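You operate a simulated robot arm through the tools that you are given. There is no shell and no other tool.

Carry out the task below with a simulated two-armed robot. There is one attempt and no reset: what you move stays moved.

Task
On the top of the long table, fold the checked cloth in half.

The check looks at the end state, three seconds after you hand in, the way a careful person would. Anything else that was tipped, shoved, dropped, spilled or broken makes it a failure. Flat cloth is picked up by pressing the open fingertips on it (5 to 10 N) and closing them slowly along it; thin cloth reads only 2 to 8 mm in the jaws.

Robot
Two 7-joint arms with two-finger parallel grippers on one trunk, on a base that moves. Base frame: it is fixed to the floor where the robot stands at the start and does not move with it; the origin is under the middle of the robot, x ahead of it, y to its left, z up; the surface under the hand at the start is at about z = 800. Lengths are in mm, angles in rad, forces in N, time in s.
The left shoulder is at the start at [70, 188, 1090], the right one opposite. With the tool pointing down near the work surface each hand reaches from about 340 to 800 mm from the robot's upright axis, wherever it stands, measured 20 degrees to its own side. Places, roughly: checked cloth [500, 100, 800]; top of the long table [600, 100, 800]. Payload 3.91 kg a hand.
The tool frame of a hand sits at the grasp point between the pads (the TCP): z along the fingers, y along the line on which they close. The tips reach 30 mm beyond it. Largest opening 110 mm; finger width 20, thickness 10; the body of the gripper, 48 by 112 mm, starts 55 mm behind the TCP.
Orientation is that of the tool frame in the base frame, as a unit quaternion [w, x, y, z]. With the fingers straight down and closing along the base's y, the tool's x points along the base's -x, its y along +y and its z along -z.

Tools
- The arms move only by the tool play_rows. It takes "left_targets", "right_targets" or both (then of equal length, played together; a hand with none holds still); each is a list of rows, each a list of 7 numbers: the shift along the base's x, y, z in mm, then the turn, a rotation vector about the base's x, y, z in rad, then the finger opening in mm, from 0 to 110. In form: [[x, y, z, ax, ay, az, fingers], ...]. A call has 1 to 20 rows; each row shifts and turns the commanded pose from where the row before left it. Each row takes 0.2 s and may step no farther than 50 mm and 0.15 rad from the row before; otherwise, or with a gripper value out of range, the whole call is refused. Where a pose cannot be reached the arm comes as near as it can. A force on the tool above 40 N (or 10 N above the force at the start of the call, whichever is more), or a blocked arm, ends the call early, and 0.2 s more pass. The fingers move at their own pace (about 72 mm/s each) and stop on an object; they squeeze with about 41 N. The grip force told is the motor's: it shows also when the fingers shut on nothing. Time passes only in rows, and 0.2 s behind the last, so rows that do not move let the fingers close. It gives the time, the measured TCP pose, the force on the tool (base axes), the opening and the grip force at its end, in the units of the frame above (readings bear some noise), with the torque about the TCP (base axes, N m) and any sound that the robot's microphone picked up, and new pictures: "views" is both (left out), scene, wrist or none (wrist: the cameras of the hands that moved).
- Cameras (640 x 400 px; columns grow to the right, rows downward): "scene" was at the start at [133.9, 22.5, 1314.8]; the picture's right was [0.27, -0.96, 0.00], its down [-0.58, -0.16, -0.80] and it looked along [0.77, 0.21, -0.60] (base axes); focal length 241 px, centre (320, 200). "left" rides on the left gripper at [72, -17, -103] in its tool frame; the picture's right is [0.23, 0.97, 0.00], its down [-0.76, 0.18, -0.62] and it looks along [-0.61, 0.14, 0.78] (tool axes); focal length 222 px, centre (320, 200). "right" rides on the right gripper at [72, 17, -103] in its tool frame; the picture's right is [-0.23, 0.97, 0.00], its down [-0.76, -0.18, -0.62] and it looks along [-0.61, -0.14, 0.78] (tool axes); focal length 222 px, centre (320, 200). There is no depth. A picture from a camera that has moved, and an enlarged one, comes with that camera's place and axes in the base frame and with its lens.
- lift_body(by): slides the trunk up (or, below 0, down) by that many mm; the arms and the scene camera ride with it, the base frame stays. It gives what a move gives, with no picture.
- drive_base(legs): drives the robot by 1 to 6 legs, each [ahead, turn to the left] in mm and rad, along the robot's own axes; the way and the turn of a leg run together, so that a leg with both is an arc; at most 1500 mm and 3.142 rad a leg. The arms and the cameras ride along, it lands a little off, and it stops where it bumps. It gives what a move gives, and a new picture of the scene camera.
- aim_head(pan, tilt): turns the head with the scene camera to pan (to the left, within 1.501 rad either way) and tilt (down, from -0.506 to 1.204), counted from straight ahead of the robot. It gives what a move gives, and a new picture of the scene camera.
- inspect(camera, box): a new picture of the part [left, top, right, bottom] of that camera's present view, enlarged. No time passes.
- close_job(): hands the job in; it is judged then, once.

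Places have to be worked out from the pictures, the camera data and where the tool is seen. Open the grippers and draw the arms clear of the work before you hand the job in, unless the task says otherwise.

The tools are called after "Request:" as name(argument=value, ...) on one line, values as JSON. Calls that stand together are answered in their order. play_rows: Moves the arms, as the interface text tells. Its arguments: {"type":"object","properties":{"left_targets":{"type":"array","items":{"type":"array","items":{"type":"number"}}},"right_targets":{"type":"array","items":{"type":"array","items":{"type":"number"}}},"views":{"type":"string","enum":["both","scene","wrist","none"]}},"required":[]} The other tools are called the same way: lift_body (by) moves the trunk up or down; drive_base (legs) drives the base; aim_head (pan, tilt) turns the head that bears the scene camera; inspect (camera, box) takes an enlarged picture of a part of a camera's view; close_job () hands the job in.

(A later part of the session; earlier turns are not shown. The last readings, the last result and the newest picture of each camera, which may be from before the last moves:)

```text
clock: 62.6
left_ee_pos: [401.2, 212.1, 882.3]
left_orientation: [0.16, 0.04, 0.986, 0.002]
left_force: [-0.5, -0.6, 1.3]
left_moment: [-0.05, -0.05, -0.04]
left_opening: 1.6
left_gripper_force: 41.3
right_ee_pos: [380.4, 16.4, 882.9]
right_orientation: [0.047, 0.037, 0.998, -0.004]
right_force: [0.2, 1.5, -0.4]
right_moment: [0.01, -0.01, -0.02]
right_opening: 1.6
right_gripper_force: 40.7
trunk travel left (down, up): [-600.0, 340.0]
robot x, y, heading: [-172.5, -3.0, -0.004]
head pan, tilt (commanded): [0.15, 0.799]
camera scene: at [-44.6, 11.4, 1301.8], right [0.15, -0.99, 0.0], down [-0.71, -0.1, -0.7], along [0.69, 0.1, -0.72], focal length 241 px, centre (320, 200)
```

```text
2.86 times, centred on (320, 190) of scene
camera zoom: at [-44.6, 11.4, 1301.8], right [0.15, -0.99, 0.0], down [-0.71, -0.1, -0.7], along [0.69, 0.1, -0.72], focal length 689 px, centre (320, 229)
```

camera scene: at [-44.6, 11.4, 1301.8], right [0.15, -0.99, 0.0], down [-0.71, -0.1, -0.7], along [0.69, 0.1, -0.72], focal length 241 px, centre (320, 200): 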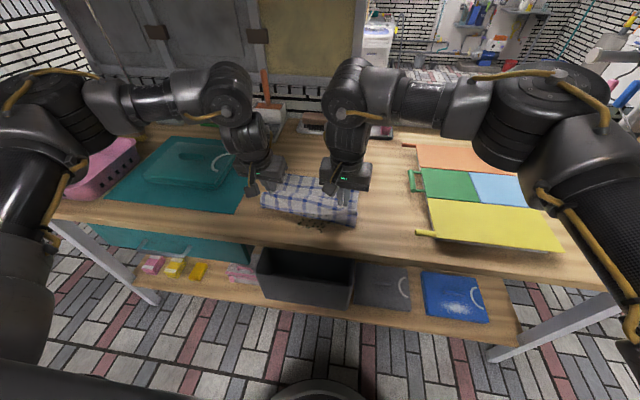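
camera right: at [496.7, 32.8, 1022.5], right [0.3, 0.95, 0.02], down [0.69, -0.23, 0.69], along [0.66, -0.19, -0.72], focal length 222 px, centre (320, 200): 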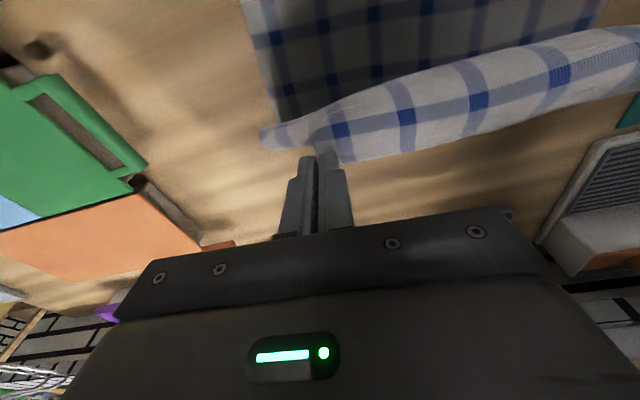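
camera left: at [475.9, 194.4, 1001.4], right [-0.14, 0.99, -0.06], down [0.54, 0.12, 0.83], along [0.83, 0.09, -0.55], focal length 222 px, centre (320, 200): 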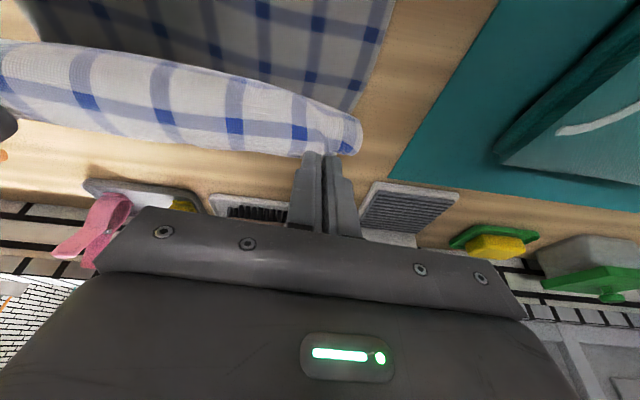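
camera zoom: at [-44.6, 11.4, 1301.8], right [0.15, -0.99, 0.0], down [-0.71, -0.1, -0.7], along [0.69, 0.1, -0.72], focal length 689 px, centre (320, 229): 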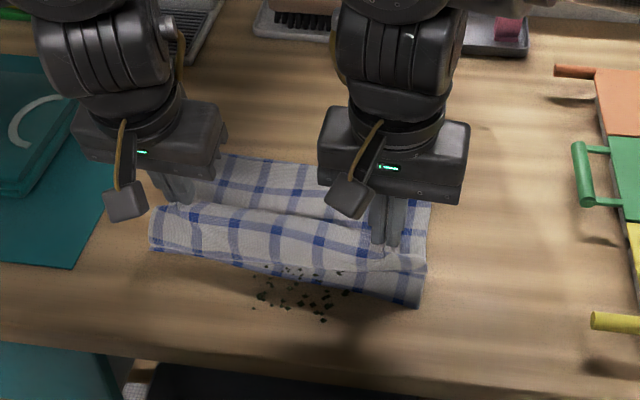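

The hem is now above the near edge, still held level. I lower both hands to about 12 mm above the table, easing a few millimetres back, and look at how the hem lies.

Request:
play_rows(left_targets=[[-1, 0.3, -8, 0, 0, 0, 0], [-1, 0.3, -8, 0, 0, 0, 0], [-1, 0.3, -8, 0, 0, 0, 0], [-1, 0.3, -7, 0, 0, 0, 0], [0, 0, -6, 0, 0, 0, 0]], right_targets=[[-1, 0.3, -8, 0, 0, 0, 0], [-1, 0.3, -8, 0, 0, 0, 0], [0, 0.3, -8, 0, 0, 0, 0], [0, 0.3, -7, 0, 0, 0, 0], [0, 0, -6, 0, 0, 0, 0]], views="both")

Request:
inspect(camera="scene", box=[220, 120, 420, 260])

```text
clock: 63.8
left_ee_pos: [398.9, 214.4, 844.2]
left_orientation: [0.159, 0.039, 0.986, 0.001]
left_force: [-0.3, -1.4, 0.4]
left_moment: [-0.05, 0.04, 0.01]
left_opening: 1.5
left_gripper_force: 40.8
right_ee_pos: [381.4, 19.2, 843.4]
right_orientation: [0.047, 0.037, 0.998, -0.003]
right_force: [0.8, 0.2, 0.0]
right_moment: [0.03, 0.0, -0.01]
right_opening: 1.5
right_gripper_force: 41.1
trunk travel left (down, up): [-600.0, 340.0]
robot x, y, heading: [-174.0, 1.5, -0.002]
head pan, tilt (commanded): [0.15, 0.799]
camera scene: at [-42.2, 11.5, 1301.6], right [0.15, -0.99, 0.0], down [-0.71, -0.11, -0.7], along [0.69, 0.1, -0.72], focal length 241 px, centre (320, 200)
camera right: at [300.1, 41.3, 938.8], right [0.3, 0.95, 0.02], down [0.69, -0.23, 0.69], along [0.66, -0.19, -0.72], focal length 222 px, centre (320, 200)
camera left: at [298.4, 204.4, 919.8], right [-0.14, 0.99, -0.06], down [0.54, 0.12, 0.83], along [0.83, 0.09, -0.55], focal length 222 px, centre (320, 200)
```

scene: 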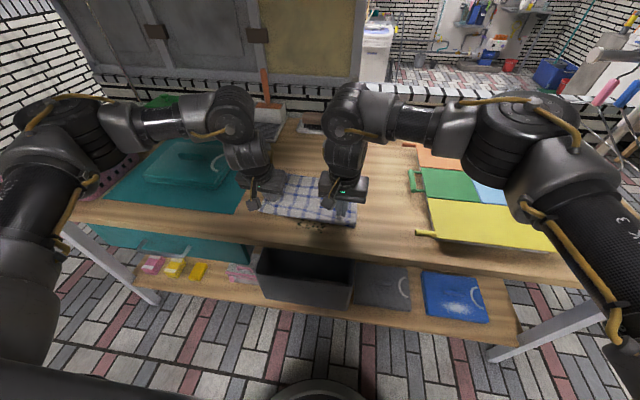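
right: 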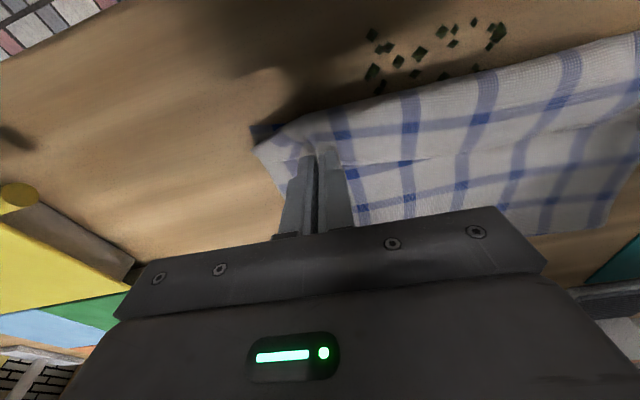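
left: 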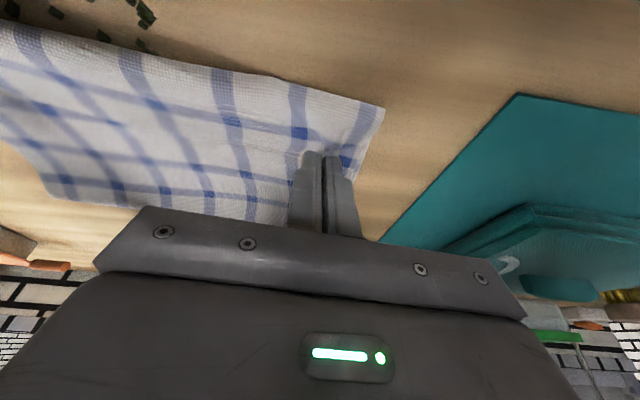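

```text
2.86 times, centred on (320, 190) of scene
camera zoom: at [-42.2, 11.5, 1301.6], right [0.15, -0.99, 0.0], down [-0.71, -0.11, -0.7], along [0.69, 0.1, -0.72], focal length 689 px, centre (320, 229)
```

zoom: 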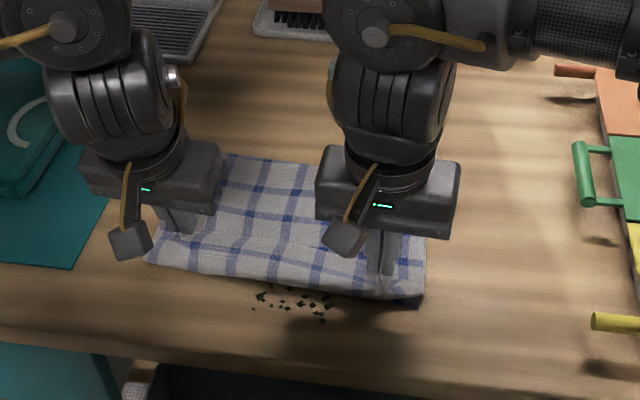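

The upper layer now covers the lower one almost to the near edge. I look closer at both jaws to decide the last shift before letting go.

Request:
inspect(camera="left", box=[180, 50, 420, 220])

Request:
inspect(camera="right", box=[220, 60, 460, 230])

```text
2.35 times, centred on (300, 135) of left
camera zoom: at [298.4, 204.4, 919.8], right [-0.14, 0.99, -0.06], down [0.54, 0.12, 0.83], along [0.83, 0.09, -0.55], focal length 523 px, centre (367, 353)
```

zoom: 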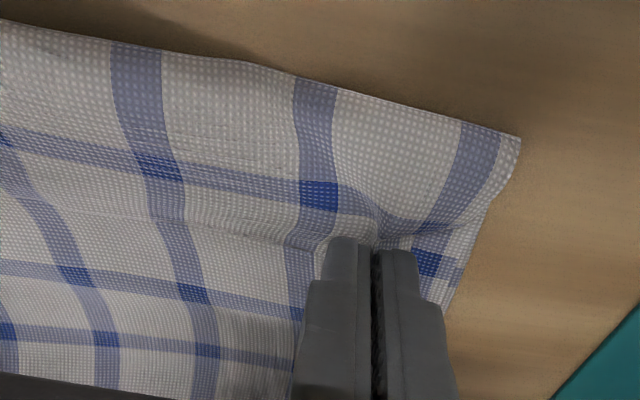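

```text
2.35 times, centred on (340, 145) of right
camera zoom: at [300.1, 41.3, 938.8], right [0.3, 0.95, 0.02], down [0.69, -0.23, 0.69], along [0.66, -0.19, -0.72], focal length 523 px, centre (273, 329)
```

zoom: 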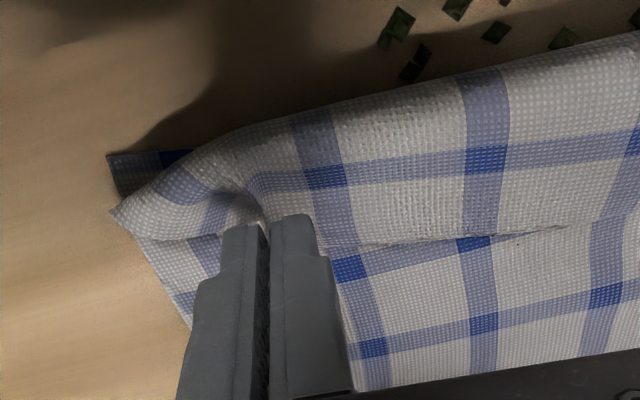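

The hem has slack and doubles back as a cuff: the hands hold it 159–180 mm from the fold though the cloth reaches a bit farther. I raise slightly and draw both hands 16–20 mm towards the near edge to take out that slack, then come down again.

Request:
play_rows(left_targets=[[0, 0, 10, 0, 0, 0, 0], [0, 0, 10, 0, 0, 0, 0], [-4, 0.3, 6, 0, 0, 0, 0], [-4, 0.3, 0, 0, 0, 0, 0], [-4, 0.3, -2, 0, 0, 0, 0], [-4, 0.3, -6, 0, 0, 0, 0], [0, 0, -8, 0, 0, 0, 0], [0, 0, -8, 0, 0, 0, 0]], right_targets=[[0, 0, 10, 0, 0, 0, 0], [0, 0, 10, 0, 0, 0, 0], [-5, 0.3, 6, 0, 0, 0, 0], [-5, 0.3, 0, 0, 0, 0, 0], [-5, 0.3, -2, 0, 0, 0, 0], [-4, 0.3, -6, 0, 0, 0, 0], [0, 0, -8, 0, 0, 0, 0], [0, 0, -8, 0, 0, 0, 0]], views="both")

Request:
inspect(camera="scene", box=[220, 120, 420, 260])

Request:
inspect(camera="right", box=[220, 60, 460, 230])

Request:
inspect(camera="left", box=[180, 50, 420, 220])

```text
clock: 65.6
left_ee_pos: [383.1, 214.7, 846.6]
left_orientation: [0.159, 0.04, 0.986, 0.001]
left_force: [-0.4, -0.5, 0.3]
left_moment: [0.03, 0.03, 0.02]
left_opening: 1.4
left_gripper_force: 40.9
right_ee_pos: [381.6, 21.1, 845.8]
right_orientation: [0.046, 0.037, 0.998, -0.003]
right_force: [0.3, 0.0, 0.1]
right_moment: [0.01, 0.03, -0.04]
right_opening: 1.9
right_gripper_force: 40.8
right hand out of reach, approached as far as the arm can: row 3, 4, 5, 6
trunk travel left (down, up): [-600.0, 340.0]
robot x, y, heading: [-172.2, 0.1, 0.001]
head pan, tilt (commanded): [0.15, 0.799]
camera scene: at [-42.2, 11.6, 1301.6], right [0.15, -0.99, 0.0], down [-0.71, -0.11, -0.7], along [0.69, 0.1, -0.72], focal length 241 px, centre (320, 200)
camera right: at [300.2, 43.2, 941.5], right [0.3, 0.95, 0.02], down [0.69, -0.23, 0.69], along [0.66, -0.19, -0.72], focal length 222 px, centre (320, 200)
camera left: at [282.4, 203.5, 921.8], right [-0.14, 0.99, -0.06], down [0.54, 0.12, 0.83], along [0.83, 0.08, -0.55], focal length 222 px, centre (320, 200)
```

scene: 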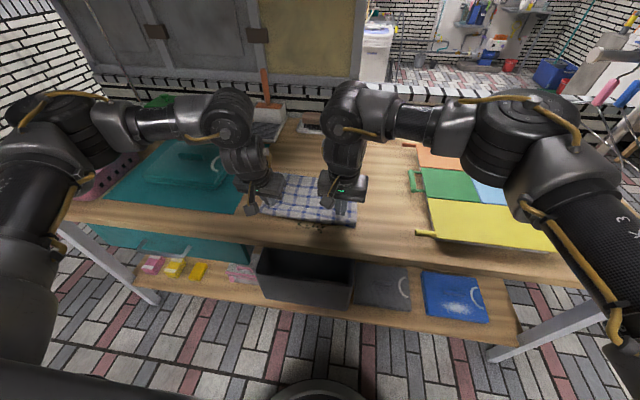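
right: 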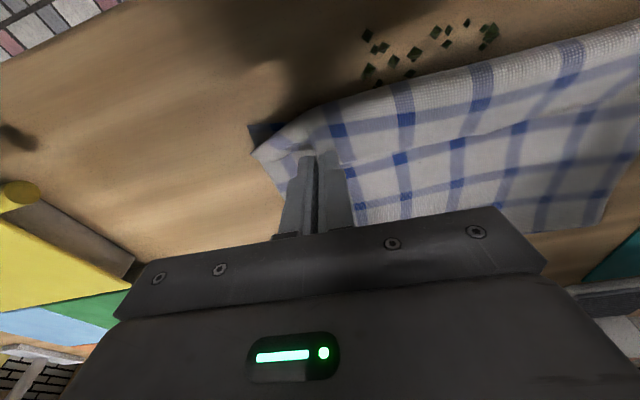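
left: 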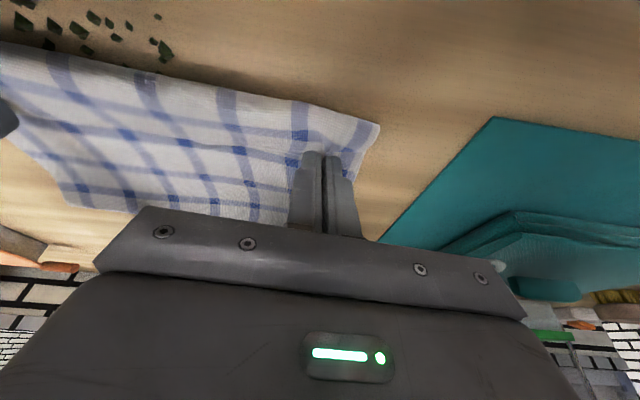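

```text
2.86 times, centred on (320, 190) of scene
camera zoom: at [-42.2, 11.6, 1301.6], right [0.15, -0.99, 0.0], down [-0.71, -0.11, -0.7], along [0.69, 0.1, -0.72], focal length 689 px, centre (320, 229)
```

zoom: 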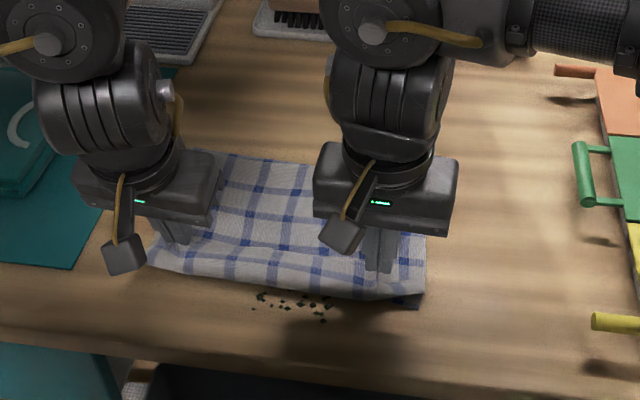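

```text
2.35 times, centred on (340, 145) of right
camera zoom: at [300.2, 43.2, 941.5], right [0.3, 0.95, 0.02], down [0.69, -0.23, 0.69], along [0.66, -0.19, -0.72], focal length 523 px, centre (273, 329)
```

zoom: 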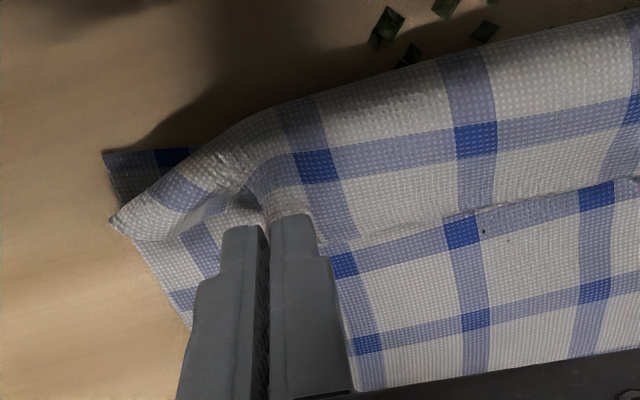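

```text
2.35 times, centred on (300, 135) of left
camera zoom: at [282.4, 203.5, 921.8], right [-0.14, 0.99, -0.06], down [0.54, 0.12, 0.83], along [0.83, 0.08, -0.55], focal length 523 px, centre (367, 353)
```

zoom: 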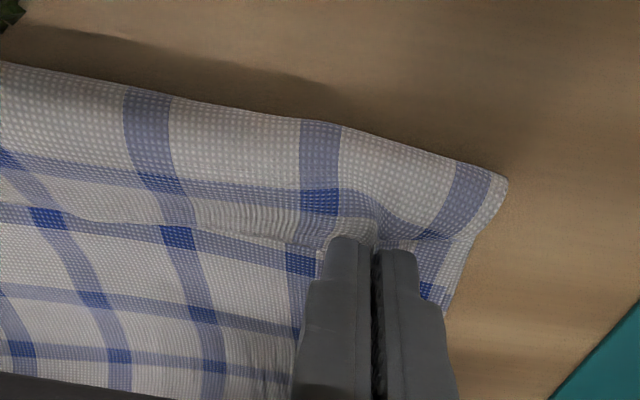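

The right hand was at its limit again, and the hem doubled back in a wide cuff while the fold crept about 30 mm towards me. I'll take the hem back up and out over the true fold line (x about 571 left, 543 right) to lay the lower half flat again, then fold once more on a tighter arc.

Request:
play_rows(left_targets=[[6, -0.7, 16, 0, 0, 0, 0], [6, -0.7, 16, 0, 0, 0, 0], [6, -0.7, 16, 0, 0, 0, 0], [6, -0.7, 16, 0, 0, 0, 0], [6, -0.7, 16, 0, 0, 0, 0], [16.5, -0.7, 6.4, 0, 0, 0, 0], [16.5, -0.7, 6.4, 0, 0, 0, 0], [16.5, -0.7, 6.4, 0, 0, 0, 0], [16.5, -0.7, 6.4, 0, 0, 0, 0], [16.5, -0.7, 6.4, 0, 0, 0, 0], [16.5, -0.7, 6.4, 0, 0, 0, 0], [16.5, -0.7, 6.4, 0, 0, 0, 0], [16.5, -0.7, 6.4, 0, 0, 0, 0], [16.5, -0.7, 6.4, 0, 0, 0, 0]], right_targets=[[6, -0.7, 16, 0, 0, 0, 0], [6, -0.7, 16, 0, 0, 0, 0], [6, -0.7, 16, 0, 0, 0, 0], [6, -0.7, 16, 0, 0, 0, 0], [6, -0.7, 16, 0, 0, 0, 0], [14.2, -0.7, 6.5, 0, 0, 0, 0], [14.2, -0.7, 6.5, 0, 0, 0, 0], [14.2, -0.7, 6.5, 0, 0, 0, 0], [14.2, -0.7, 6.5, 0, 0, 0, 0], [14.2, -0.7, 6.5, 0, 0, 0, 0], [14.2, -0.7, 6.5, 0, 0, 0, 0], [14.2, -0.7, 6.5, 0, 0, 0, 0], [14.2, -0.7, 6.5, 0, 0, 0, 0], [14.2, -0.7, 6.5, 0, 0, 0, 0]], views="both")

Request:
inspect(camera="scene", box=[220, 100, 420, 240])

```text
clock: 68.6
left_ee_pos: [560.6, 200.8, 981.4]
left_orientation: [0.159, 0.043, 0.986, 0.0]
left_force: [-8.2, -23.9, -0.6]
left_moment: [-0.87, 0.28, -0.05]
left_opening: 1.9
left_gripper_force: 41.4
right_ee_pos: [495.2, -0.6, 975.1]
right_orientation: [0.047, 0.035, 0.998, -0.001]
right_force: [8.4, 24.9, 1.3]
right_moment: [0.82, -0.27, -0.05]
right_opening: 1.9
right_gripper_force: 41.0
right hand out of reach, approached as far as the arm can: row 12, 13, 14
trunk travel left (down, up): [-600.0, 340.0]
robot x, y, heading: [-169.4, 5.8, -0.006]
head pan, tilt (commanded): [0.15, 0.799]
camera scene: at [-42.1, 10.3, 1301.5], right [0.15, -0.99, 0.0], down [-0.71, -0.1, -0.7], along [0.69, 0.1, -0.72], focal length 241 px, centre (320, 200)
camera right: at [414.6, 21.1, 1071.3], right [0.29, 0.96, 0.02], down [0.69, -0.23, 0.69], along [0.67, -0.19, -0.72], focal length 222 px, centre (320, 200)
camera left: at [460.2, 191.8, 1057.3], right [-0.13, 0.99, -0.06], down [0.54, 0.12, 0.83], along [0.83, 0.08, -0.55], focal length 222 px, centre (320, 200)
```

scene: 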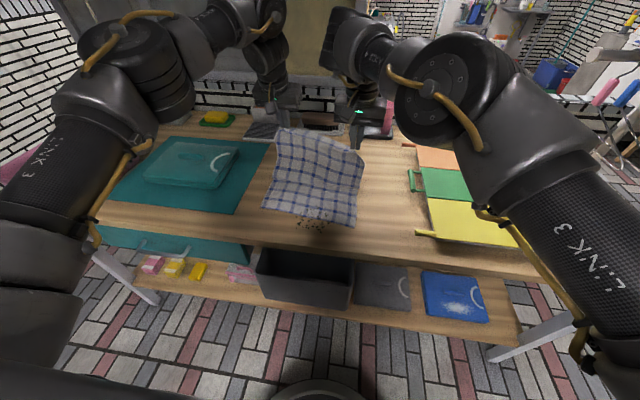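
right: 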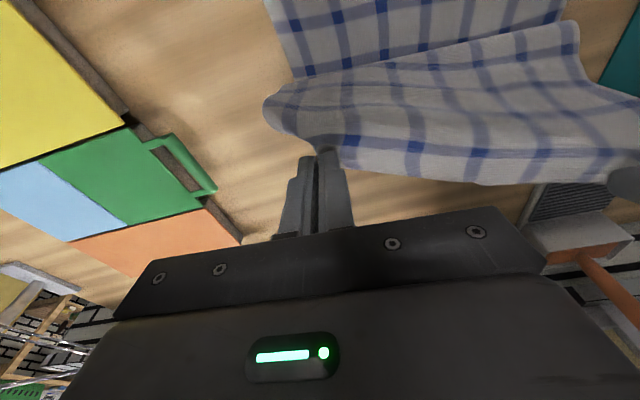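
left: 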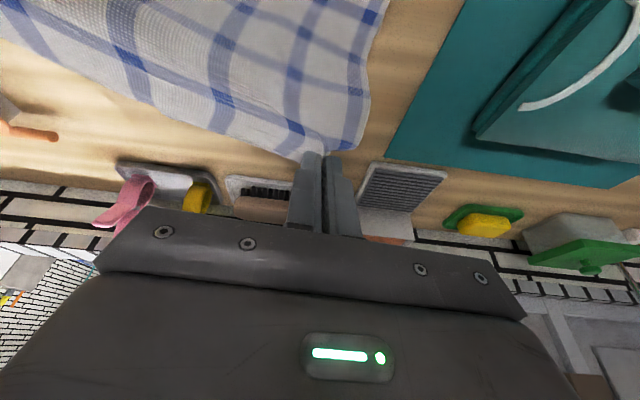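

```text
2.86 times, centred on (320, 170) of scene
camera zoom: at [-42.1, 10.3, 1301.5], right [0.15, -0.99, 0.0], down [-0.71, -0.1, -0.7], along [0.69, 0.1, -0.72], focal length 689 px, centre (320, 286)
```

zoom: 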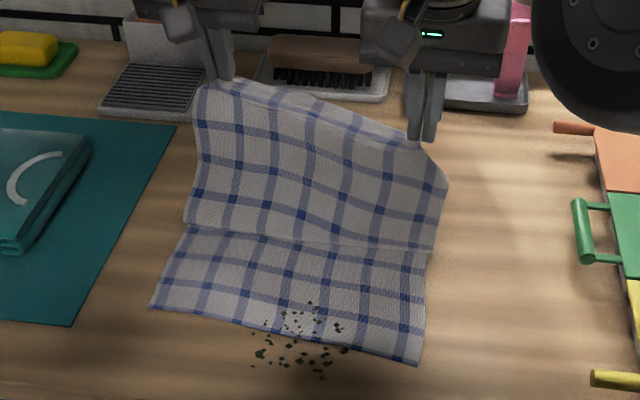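

The right arm ran out on the far side this time, so the hem is skewed and taut (25 N), and the lower half still lies only to x ≈ 504. I bring both hands into the comfortable middle of their range, hem parallel and slack, and will then use the base to carry the hem out past the fold line.

Request:
play_rows(left_targets=[[-12, 0.5, -4, 0, 0, 0, 0], [-12, 0.5, -6, 0, 0, 0, 0], [-12, 0.5, -6, 0, 0, 0, 0], [-12, 0.5, -6, 0, 0, 0, 0], [-12, 0.8, -6, 0, 0, 0, 0], [-12, 0.8, -6, 0, 0, 0, 0], [-12, 0.8, -6, 0, 0, 0, 0], [-10.5, 0.8, -6, 0, 0, 0, 0]], right_targets=[[0, 1, -2, 0, 0, 0, 0], [-4, 1, -4, 0, 0, 0, 0], [-6, 1, -5, 0, 0, 0, 0], [-8, 1, -5, 0, 0, 0, 0], [-8, 1, -6, 0, 0, 0, 0], [-8, 1, -6, 0, 0, 0, 0], [-8, 1, -6, 0, 0, 0, 0], [-8, 1, -6, 0, 0, 0, 0]], views="scene")

```text
clock: 70.4
left_ee_pos: [467.4, 210.5, 937.0]
left_orientation: [0.159, 0.04, 0.986, 0.002]
left_force: [-1.3, -8.3, 0.2]
left_moment: [-0.32, 0.02, 0.01]
left_opening: 1.6
left_gripper_force: 41.0
right_ee_pos: [447.9, 7.5, 934.3]
right_orientation: [0.047, 0.037, 0.998, -0.004]
right_force: [1.6, 9.1, -0.3]
right_moment: [0.25, -0.07, -0.05]
right_opening: 1.7
right_gripper_force: 41.3
trunk travel left (down, up): [-600.0, 340.0]
robot x, y, heading: [-174.2, -0.0, -0.003]
head pan, tilt (commanded): [0.15, 0.799]
camera scene: at [-42.5, 11.3, 1301.6], right [0.15, -0.99, 0.0], down [-0.71, -0.1, -0.7], along [0.69, 0.1, -0.72], focal length 241 px, centre (320, 200)
```

scene: 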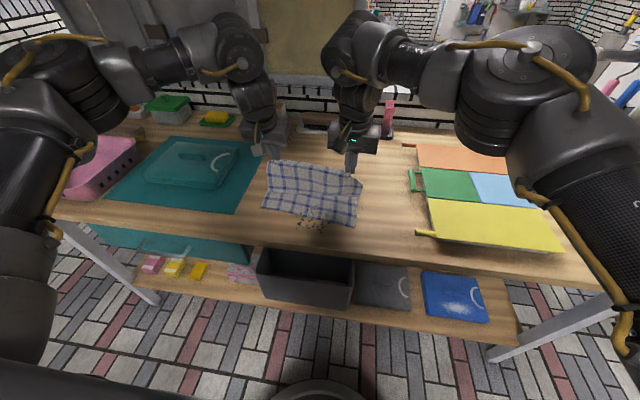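

Aligned now, but still about 9 N apart; I bring the hands 6 mm closer, and then drive forward 180 mm to lay the lower half out again.

Request:
play_rows(left_targets=[[0, -1, -2, 0, 0, 0, 0], [0, -1, -3, 0, 0, 0, 0], [0, -1, -3, 0, 0, 0, 0], [0, 0, -2, 0, 0, 0, 0]], right_targets=[[0, 1, -2, 0, 0, 0, 0], [0, 1, -3, 0, 0, 0, 0], [0, 1, -3, 0, 0, 0, 0], [0, 0, -2, 0, 0, 0, 0]], views="none")

Request:
drive_base(legs=[[180, 0]])

Request:
inspect(camera="scene", box=[200, 120, 440, 290])

```text
clock: 71.4
left_ee_pos: [465.2, 208.1, 927.2]
left_orientation: [0.158, 0.04, 0.987, 0.002]
left_force: [0.2, -2.0, 0.3]
left_moment: [-0.06, 0.0, 0.02]
left_opening: 1.9
left_gripper_force: 40.7
right_ee_pos: [446.4, 11.2, 924.8]
right_orientation: [0.046, 0.037, 0.998, -0.003]
right_force: [0.2, 2.9, -0.7]
right_moment: [0.05, -0.01, 0.0]
right_opening: 1.9
right_gripper_force: 41.0
trunk travel left (down, up): [-600.0, 340.0]
robot x, y, heading: [-172.5, 1.1, -0.003]
head pan, tilt (commanded): [0.15, 0.799]
```

```text
clock: 72.9
left_ee_pos: [636.4, 210.2, 927.7]
left_orientation: [0.16, 0.038, 0.986, 0.002]
left_force: [0.3, -2.3, 0.8]
left_moment: [-0.02, 0.01, 0.0]
left_opening: 1.7
left_gripper_force: 40.9
right_ee_pos: [619.3, 13.1, 924.9]
right_orientation: [0.046, 0.035, 0.998, -0.004]
right_force: [0.7, 1.9, 0.8]
right_moment: [0.06, 0.01, 0.03]
right_opening: 1.5
right_gripper_force: 41.1
trunk travel left (down, up): [-600.0, 340.0]
robot x, y, heading: [-2.2, -1.5, 0.003]
head pan, tilt (commanded): [0.15, 0.799]
camera scene: at [128.9, 11.7, 1301.6], right [0.15, -0.99, 0.0], down [-0.71, -0.11, -0.7], along [0.69, 0.11, -0.72], focal length 241 px, centre (320, 200)
```

scene: 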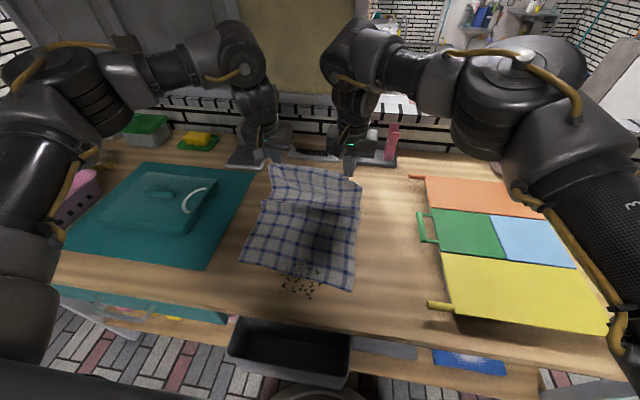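

```text
2.35 times, centred on (320, 205) of scene
camera zoom: at [128.9, 11.7, 1301.6], right [0.15, -0.99, 0.0], down [-0.71, -0.11, -0.7], along [0.69, 0.11, -0.72], focal length 567 px, centre (320, 188)
```

zoom: 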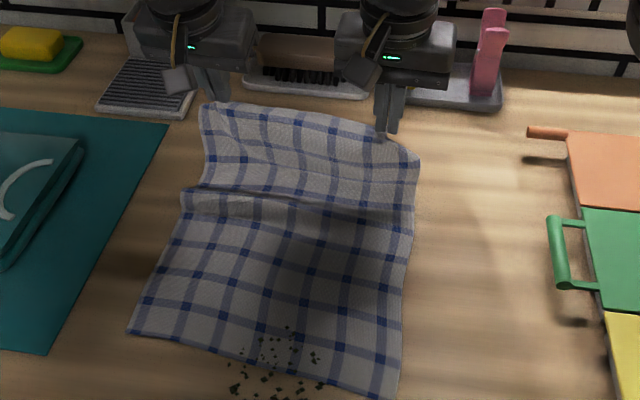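

The lower half lies flat again out to x ≈ 563, with near corners at about (385, 240) and (360, -18), so the fold line is at x ≈ 575 left and 556 right. I raise the hands until the hem stands about 150 mm high, and then reverse 150 mm so it swings over nearly taut.

Request:
play_rows(left_targets=[[0, 0, 10, 0, 0, 0, 0], [0, 0, 10, 0, 0, 0, 0], [0, 0, 10, 0, 0, 0, 0], [0, 0, 10, 0, 0, 0, 0], [0, 0, 10, 0, 0, 0, 0]], right_targets=[[0, 0, 11, 0, 0, 0, 0], [0, 0, 11, 0, 0, 0, 0], [0, 0, 11, 0, 0, 0, 0], [0, 0, 11, 0, 0, 0, 0], [0, 0, 10, 0, 0, 0, 0]], views="none")

Request:
drive_base(legs=[[-150, 0]])

Request:
inspect(camera="scene", box=[200, 90, 440, 260])

```text
clock: 74.1
left_ee_pos: [635.2, 209.2, 978.7]
left_orientation: [0.16, 0.038, 0.986, 0.002]
left_force: [0.0, -1.2, 0.8]
left_moment: [-0.07, 0.0, 0.0]
left_opening: 1.2
left_gripper_force: 40.7
right_ee_pos: [618.5, 11.1, 977.8]
right_orientation: [0.046, 0.035, 0.998, -0.003]
right_force: [0.0, 2.1, 0.6]
right_moment: [0.06, 0.03, 0.0]
right_opening: 1.8
right_gripper_force: 41.2
trunk travel left (down, up): [-600.0, 340.0]
robot x, y, heading: [-0.9, -2.8, -0.001]
head pan, tilt (commanded): [0.15, 0.799]
```

```text
clock: 75.5
left_ee_pos: [483.4, 210.9, 978.1]
left_orientation: [0.158, 0.037, 0.987, 0.002]
left_force: [-0.1, -1.6, 0.0]
left_moment: [-0.09, 0.01, -0.01]
left_opening: 1.3
left_gripper_force: 40.7
right_ee_pos: [466.2, 11.8, 977.7]
right_orientation: [0.047, 0.032, 0.998, -0.004]
right_force: [1.0, 2.2, 0.6]
right_moment: [0.07, 0.02, -0.03]
right_opening: 1.9
right_gripper_force: 40.7
trunk travel left (down, up): [-600.0, 340.0]
robot x, y, heading: [-152.4, 1.8, 0.004]
head pan, tilt (commanded): [0.15, 0.799]
camera scene: at [-23.4, 11.8, 1301.4], right [0.15, -0.99, 0.0], down [-0.71, -0.11, -0.7], along [0.69, 0.11, -0.72], focal length 241 px, centre (320, 200)
```

scene: 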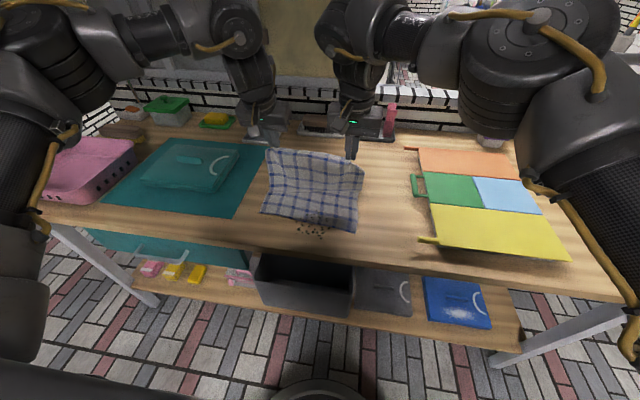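

```text
2.35 times, centred on (320, 175) of scene
camera zoom: at [-23.4, 11.8, 1301.4], right [0.15, -0.99, 0.0], down [-0.71, -0.11, -0.7], along [0.69, 0.11, -0.72], focal length 567 px, centre (320, 259)
```

zoom: 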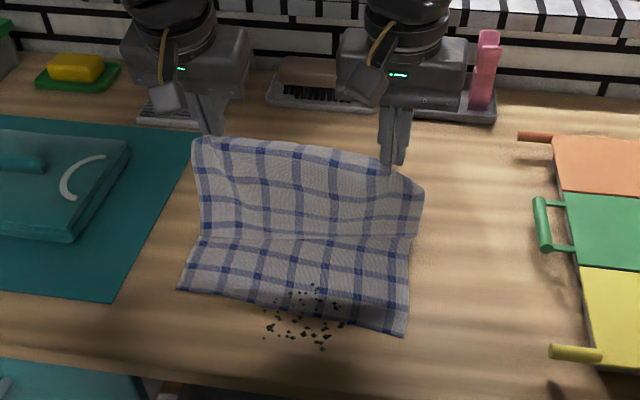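

The hem hangs about 85 mm behind the fold line, 150 mm high; the cloth is stiff enough to make a round loop, so I'll keep it nearly taut all the way down. I lower 38 mm and reverse another 42 mm.

Request:
play_rows(left_targets=[[0, 0, -8, 0, 0, 0, 0], [0, 0.5, -8, 0, 0, 0, 0], [0, 0.5, -8, 0, 0, 0, 0], [0, 0.5, -7, 0, 0, 0, 0], [0, 0, -7, 0, 0, 0, 0]], right_targets=[[0, 0.5, -8, 0, 0, 0, 0], [0, 1, -8, 0, 0, 0, 0], [0, 1, -8, 0, 0, 0, 0], [0, 0.5, -7, 0, 0, 0, 0], [0, 0, -7, 0, 0, 0, 0]], views="none")

Request:
drive_base(legs=[[-42, 0]])

Request:
inspect(camera="scene", box=[200, 90, 440, 260])

```text
clock: 76.7
left_ee_pos: [483.6, 213.4, 939.8]
left_orientation: [0.159, 0.037, 0.987, 0.001]
left_force: [0.2, -2.8, 0.1]
left_moment: [-0.09, 0.02, 0.0]
left_opening: 1.3
left_gripper_force: 41.4
right_ee_pos: [464.8, 16.5, 941.8]
right_orientation: [0.047, 0.033, 0.998, -0.003]
right_force: [0.1, 2.0, -0.1]
right_moment: [0.08, 0.0, -0.01]
right_opening: 1.6
right_gripper_force: 41.0
trunk travel left (down, up): [-600.0, 340.0]
robot x, y, heading: [-153.2, -0.4, 0.005]
head pan, tilt (commanded): [0.15, 0.799]
```

```text
clock: 77.5
left_ee_pos: [442.8, 212.1, 939.0]
left_orientation: [0.159, 0.037, 0.987, 0.001]
left_force: [0.0, -3.4, 0.2]
left_moment: [-0.07, -0.01, -0.01]
left_opening: 1.5
left_gripper_force: 40.6
right_ee_pos: [424.1, 15.2, 938.9]
right_orientation: [0.047, 0.033, 0.998, -0.004]
right_force: [0.5, 3.2, -0.3]
right_moment: [0.08, -0.06, -0.01]
right_opening: 1.9
right_gripper_force: 41.5
trunk travel left (down, up): [-600.0, 340.0]
robot x, y, heading: [-195.4, -0.1, -0.001]
head pan, tilt (commanded): [0.15, 0.799]
camera scene: at [-64.3, 11.9, 1301.3], right [0.15, -0.99, 0.0], down [-0.71, -0.11, -0.7], along [0.69, 0.11, -0.72], focal length 241 px, centre (320, 200)
```

scene: 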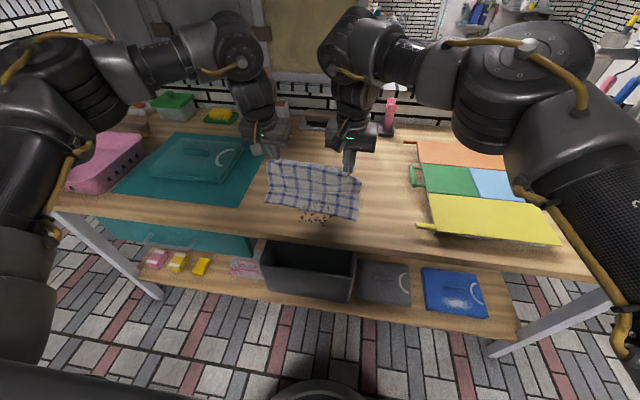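

```text
2.35 times, centred on (320, 175) of scene
camera zoom: at [-64.3, 11.9, 1301.3], right [0.15, -0.99, 0.0], down [-0.71, -0.11, -0.7], along [0.69, 0.11, -0.72], focal length 567 px, centre (320, 259)
```

zoom: 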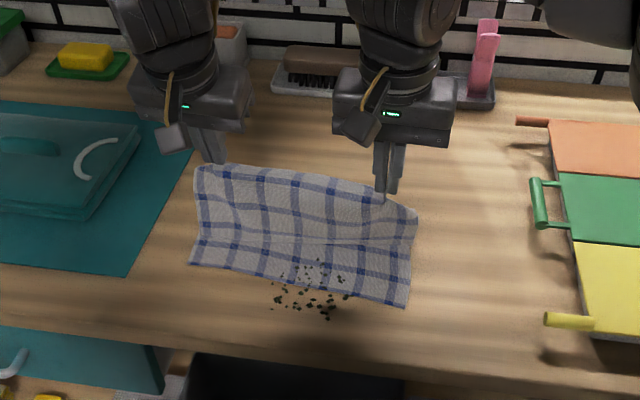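

The hem now leans well over towards the near edge. I bring it down on the arc to about 35 mm height, still just taut.

Request:
play_rows(left_targets=[[-9, 0.3, -8.5, 0, 0, 0, 0], [-9, 0.3, -8.5, 0, 0, 0, 0], [-9, 0.3, -8.5, 0, 0, 0, 0], [-4.5, 0, -10, 0, 0, 0, 0], [-4.5, 0, -10, 0, 0, 0, 0], [-4.5, 0, -10, 0, 0, 0, 0], [-3, 0, -10, 0, 0, 0, 0], [-3, 0, -10, 0, 0, 0, 0]], right_targets=[[-7, 0.6, -8, 0, 0, 0, 0], [-7, 0.6, -8, 0, 0, 0, 0], [-7, 0.6, -8, 0, 0, 0, 0], [-4.5, 0, -10, 0, 0, 0, 0], [-4.5, 0, -10, 0, 0, 0, 0], [-4.5, 0, -10, 0, 0, 0, 0], [-3, 0, -10, 0, 0, 0, 0], [-3, 0, -10, 0, 0, 0, 0]], views="both")

Request:
inspect(camera="scene", box=[200, 90, 440, 260])

Request:
inspect(camera="right", box=[220, 40, 460, 210])

Request:
inspect(camera="left", box=[180, 50, 420, 220])

```text
clock: 79.3
left_ee_pos: [396.4, 213.7, 863.7]
left_orientation: [0.159, 0.037, 0.987, 0.002]
left_force: [-0.2, -1.2, -0.4]
left_moment: [-0.02, 0.0, -0.01]
left_opening: 1.4
left_gripper_force: 41.4
right_ee_pos: [382.1, 18.1, 866.3]
right_orientation: [0.046, 0.033, 0.998, -0.003]
right_force: [0.0, 1.9, 0.2]
right_moment: [0.01, 0.0, 0.02]
right_opening: 1.8
right_gripper_force: 40.9
trunk travel left (down, up): [-600.0, 340.0]
robot x, y, heading: [-194.3, -1.6, 0.004]
head pan, tilt (commanded): [0.15, 0.799]
camera scene: at [-64.9, 11.6, 1301.6], right [0.15, -0.99, 0.0], down [-0.71, -0.11, -0.7], along [0.69, 0.11, -0.72], focal length 241 px, centre (320, 200)
camera right: at [300.7, 40.4, 961.0], right [0.29, 0.96, 0.02], down [0.69, -0.22, 0.69], along [0.67, -0.19, -0.72], focal length 222 px, centre (320, 200)
camera left: at [295.7, 203.0, 938.3], right [-0.14, 0.99, -0.06], down [0.54, 0.13, 0.83], along [0.83, 0.09, -0.55], focal length 222 px, centre (320, 200)
```

scene: 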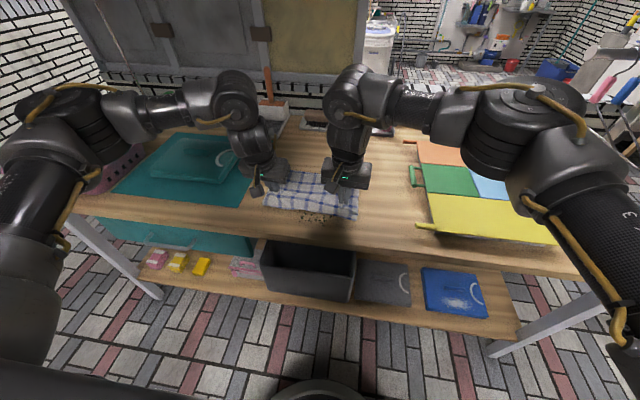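
right: 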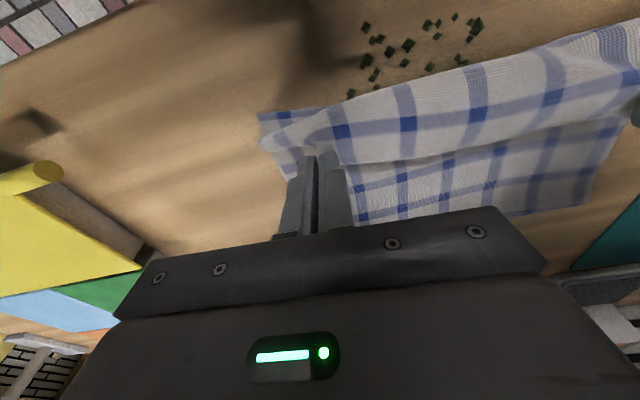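
left: 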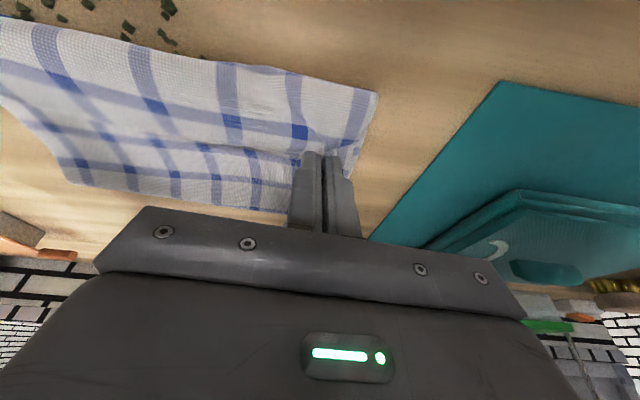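

```text
2.35 times, centred on (320, 175) of scene
camera zoom: at [-64.9, 11.6, 1301.6], right [0.15, -0.99, 0.0], down [-0.71, -0.11, -0.7], along [0.69, 0.11, -0.72], focal length 567 px, centre (320, 259)
```

zoom: 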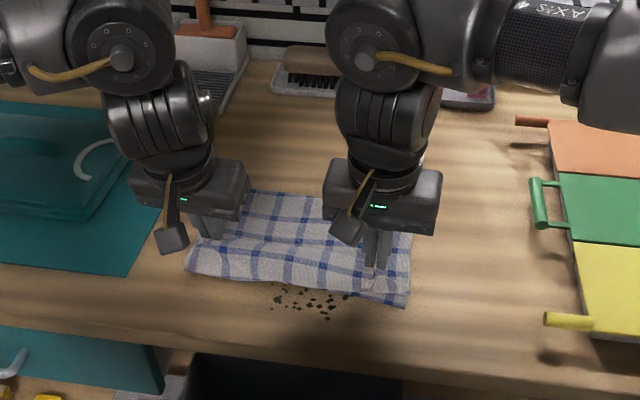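

```text
2.35 times, centred on (340, 125) of right
camera zoom: at [300.7, 40.4, 961.0], right [0.29, 0.96, 0.02], down [0.69, -0.22, 0.69], along [0.67, -0.19, -0.72], focal length 523 px, centre (273, 376)
```

zoom: 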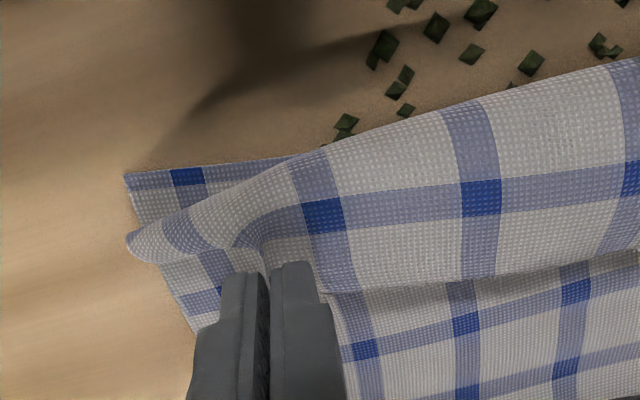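

```text
2.35 times, centred on (300, 135) of left
camera zoom: at [295.7, 203.0, 938.3], right [-0.14, 0.99, -0.06], down [0.54, 0.13, 0.83], along [0.83, 0.09, -0.55], focal length 523 px, centre (367, 353)
```

zoom: 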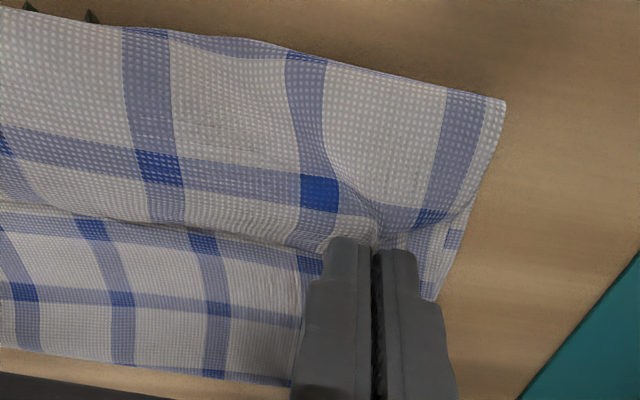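

The hem still curls back over itself (the pinched edge points away from me), and the fold sits about 30–40 mm short. I lift, shift the hem about 45 mm outward and lower again, so that when I let go and the curl unrolls, the hem should land on the near edge.

Request:
play_rows(left_targets=[[6, 0, 14, 0, 0, 0, 0], [8, 0, 14, 0, 0, 0, 0], [10, 0, 14, 0, 0, 0, 0], [12, 0, 10, 0, 0, 0, 0], [12, 0, 5, 0, 0, 0, 0], [3, 0, 0, 0, 0, 0, 0], [0, 0, -8, 0, 0, 0, 0], [0, 0, -9, 0, 0, 0, 0], [0, 0, -9, 0, 0, 0, 0], [0, 0, -9, 0, 0, 0, 0], [0, 0, -9, 0, 0, 0, 0]], right_targets=[[6, 0, 14, 0, 0, 0, 0], [8, 0, 14, 0, 0, 0, 0], [10, 0, 14, 0, 0, 0, 0], [12, 0, 10, 0, 0, 0, 0], [12, 0, 5, 0, 0, 0, 0], [2, 0, 0, 0, 0, 0, 0], [0, 0, -8, 0, 0, 0, 0], [0, 0, -9, 0, 0, 0, 0], [0, 0, -9, 0, 0, 0, 0], [0, 0, -9, 0, 0, 0, 0], [0, 0, -9, 0, 0, 0, 0]], views="both")

Request:
inspect(camera="scene", box=[200, 90, 440, 260])

Request:
inspect(camera="right", box=[220, 0, 460, 170])

```text
clock: 81.7
left_ee_pos: [447.2, 215.8, 877.8]
left_orientation: [0.159, 0.037, 0.987, 0.002]
left_force: [0.6, -1.2, 1.3]
left_moment: [-0.06, 0.01, -0.01]
left_opening: 1.5
left_gripper_force: 40.6
right_ee_pos: [432.5, 16.8, 877.6]
right_orientation: [0.046, 0.033, 0.998, -0.003]
right_force: [-0.1, 1.8, 0.3]
right_moment: [0.04, 0.0, -0.01]
right_opening: 1.7
right_gripper_force: 40.7
trunk travel left (down, up): [-600.0, 340.0]
robot x, y, heading: [-193.8, 0.3, 0.005]
head pan, tilt (commanded): [0.15, 0.799]
camera scene: at [-64.9, 11.7, 1301.6], right [0.15, -0.99, 0.0], down [-0.71, -0.11, -0.7], along [0.69, 0.11, -0.72], focal length 241 px, centre (320, 200)
camera right: at [351.9, 40.5, 973.8], right [0.29, 0.96, 0.02], down [0.69, -0.22, 0.69], along [0.67, -0.19, -0.72], focal length 222 px, centre (320, 200)
camera left: at [346.6, 204.6, 952.7], right [-0.14, 0.99, -0.06], down [0.54, 0.13, 0.83], along [0.83, 0.09, -0.55], focal length 222 px, centre (320, 200)
```

scene: 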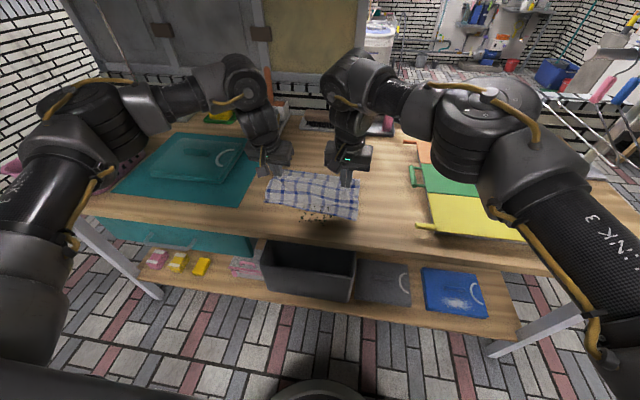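
right: 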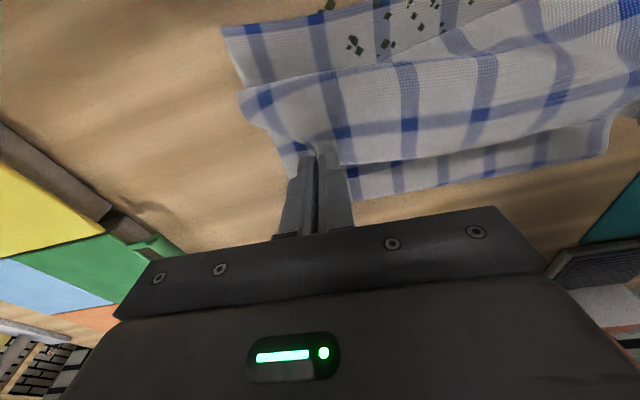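
left: 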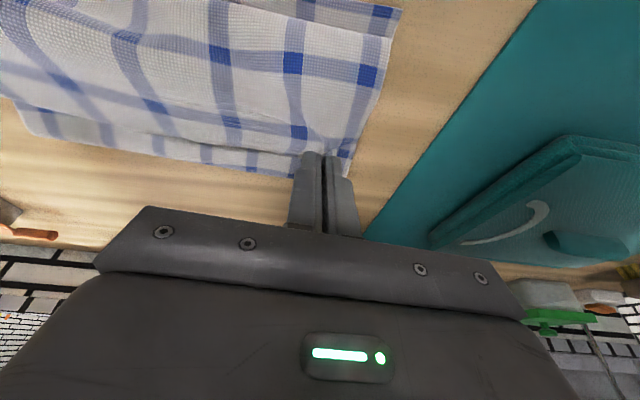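

```text
2.35 times, centred on (320, 175) of scene
camera zoom: at [-64.9, 11.7, 1301.6], right [0.15, -0.99, 0.0], down [-0.71, -0.11, -0.7], along [0.69, 0.11, -0.72], focal length 567 px, centre (320, 259)
```

zoom: 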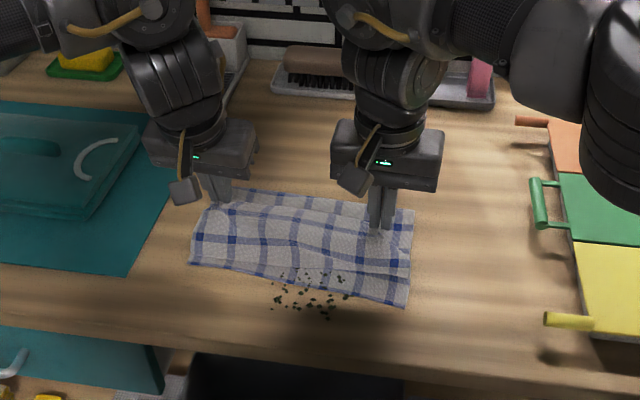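

```text
2.35 times, centred on (340, 85) of right
camera zoom: at [351.9, 40.5, 973.8], right [0.29, 0.96, 0.02], down [0.69, -0.22, 0.69], along [0.67, -0.19, -0.72], focal length 523 px, centre (273, 471)
```

zoom: 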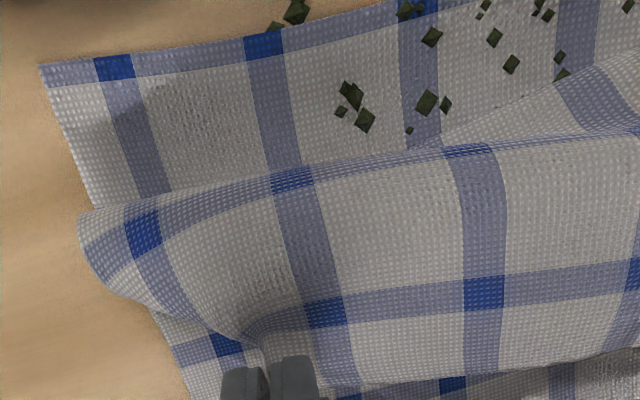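

I now see the right arm's limit is its inward swing, about 23° from its shoulder, so the base must do the fore-and-aft motion. I lift the hem clear to about 130 mm, drive 60 mm forward to re-roll the fold outward, and then lower again.

Request:
play_rows(left_targets=[[0, 0, 14, 0, 0, 0, 0], [0, 0, 14, 0, 0, 0, 0], [0, 0, 14, 0, 0, 0, 0], [0, 0, 14, 0, 0, 0, 0], [0, 0, 14, 0, 0, 0, 0], [0, 0, 12, 0, 0, 0, 0]], right_targets=[[0, 0, 14, 0, 0, 0, 0], [0, 0, 14, 0, 0, 0, 0], [0, 0, 14, 0, 0, 0, 0], [0, 0, 14, 0, 0, 0, 0], [0, 0, 14, 0, 0, 0, 0], [0, 0, 12, 0, 0, 0, 0]], views="none")

Request:
drive_base(legs=[[75, 0]])

Request:
inspect(camera="scene", box=[200, 90, 440, 260])

```text
clock: 83.1
left_ee_pos: [444.5, 214.0, 959.1]
left_orientation: [0.159, 0.037, 0.987, 0.002]
left_force: [-0.5, -2.7, 0.3]
left_moment: [-0.07, 0.01, 0.0]
left_opening: 1.5
left_gripper_force: 40.9
right_ee_pos: [431.3, 16.4, 961.9]
right_orientation: [0.046, 0.033, 0.998, -0.002]
right_force: [0.8, 2.7, 0.7]
right_moment: [0.06, 0.01, 0.03]
right_opening: 1.8
right_gripper_force: 40.6
trunk travel left (down, up): [-600.0, 340.0]
robot x, y, heading: [-194.8, 1.1, 0.002]
head pan, tilt (commanded): [0.15, 0.799]
```

```text
clock: 84.2
left_ee_pos: [512.8, 213.7, 966.1]
left_orientation: [0.165, 0.038, 0.986, 0.003]
left_force: [-1.1, -1.6, 0.2]
left_moment: [-0.07, -0.05, 0.03]
left_opening: 1.7
left_gripper_force: 41.2
right_ee_pos: [499.8, 15.9, 967.2]
right_orientation: [0.051, 0.033, 0.998, -0.002]
right_force: [-0.4, 2.2, 0.2]
right_moment: [0.05, -0.06, -0.03]
right_opening: 1.8
right_gripper_force: 41.1
trunk travel left (down, up): [-600.0, 340.0]
robot x, y, heading: [-118.0, 0.0, 0.002]
head pan, tilt (commanded): [0.15, 0.799]
camera scene: at [0.0, 11.3, 1302.9], right [0.15, -0.99, 0.0], down [-0.7, -0.11, -0.7], along [0.69, 0.11, -0.71], focal length 241 px, centre (320, 200)
```

scene: 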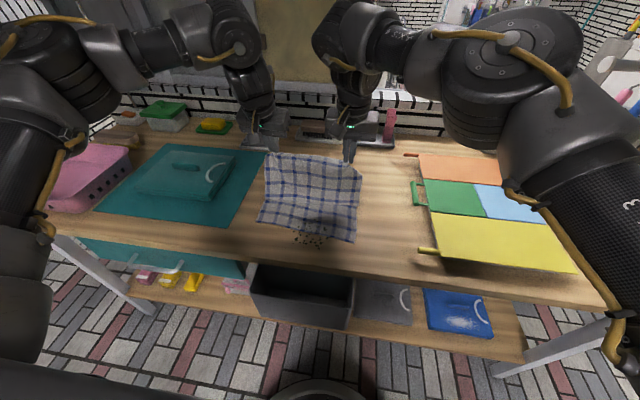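

```text
2.35 times, centred on (320, 175) of scene
camera zoom: at [0.0, 11.3, 1302.9], right [0.15, -0.99, 0.0], down [-0.7, -0.11, -0.7], along [0.69, 0.11, -0.71], focal length 567 px, centre (320, 259)
```

zoom: 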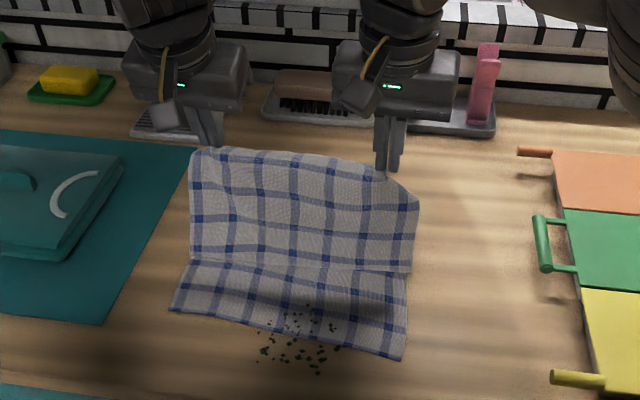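

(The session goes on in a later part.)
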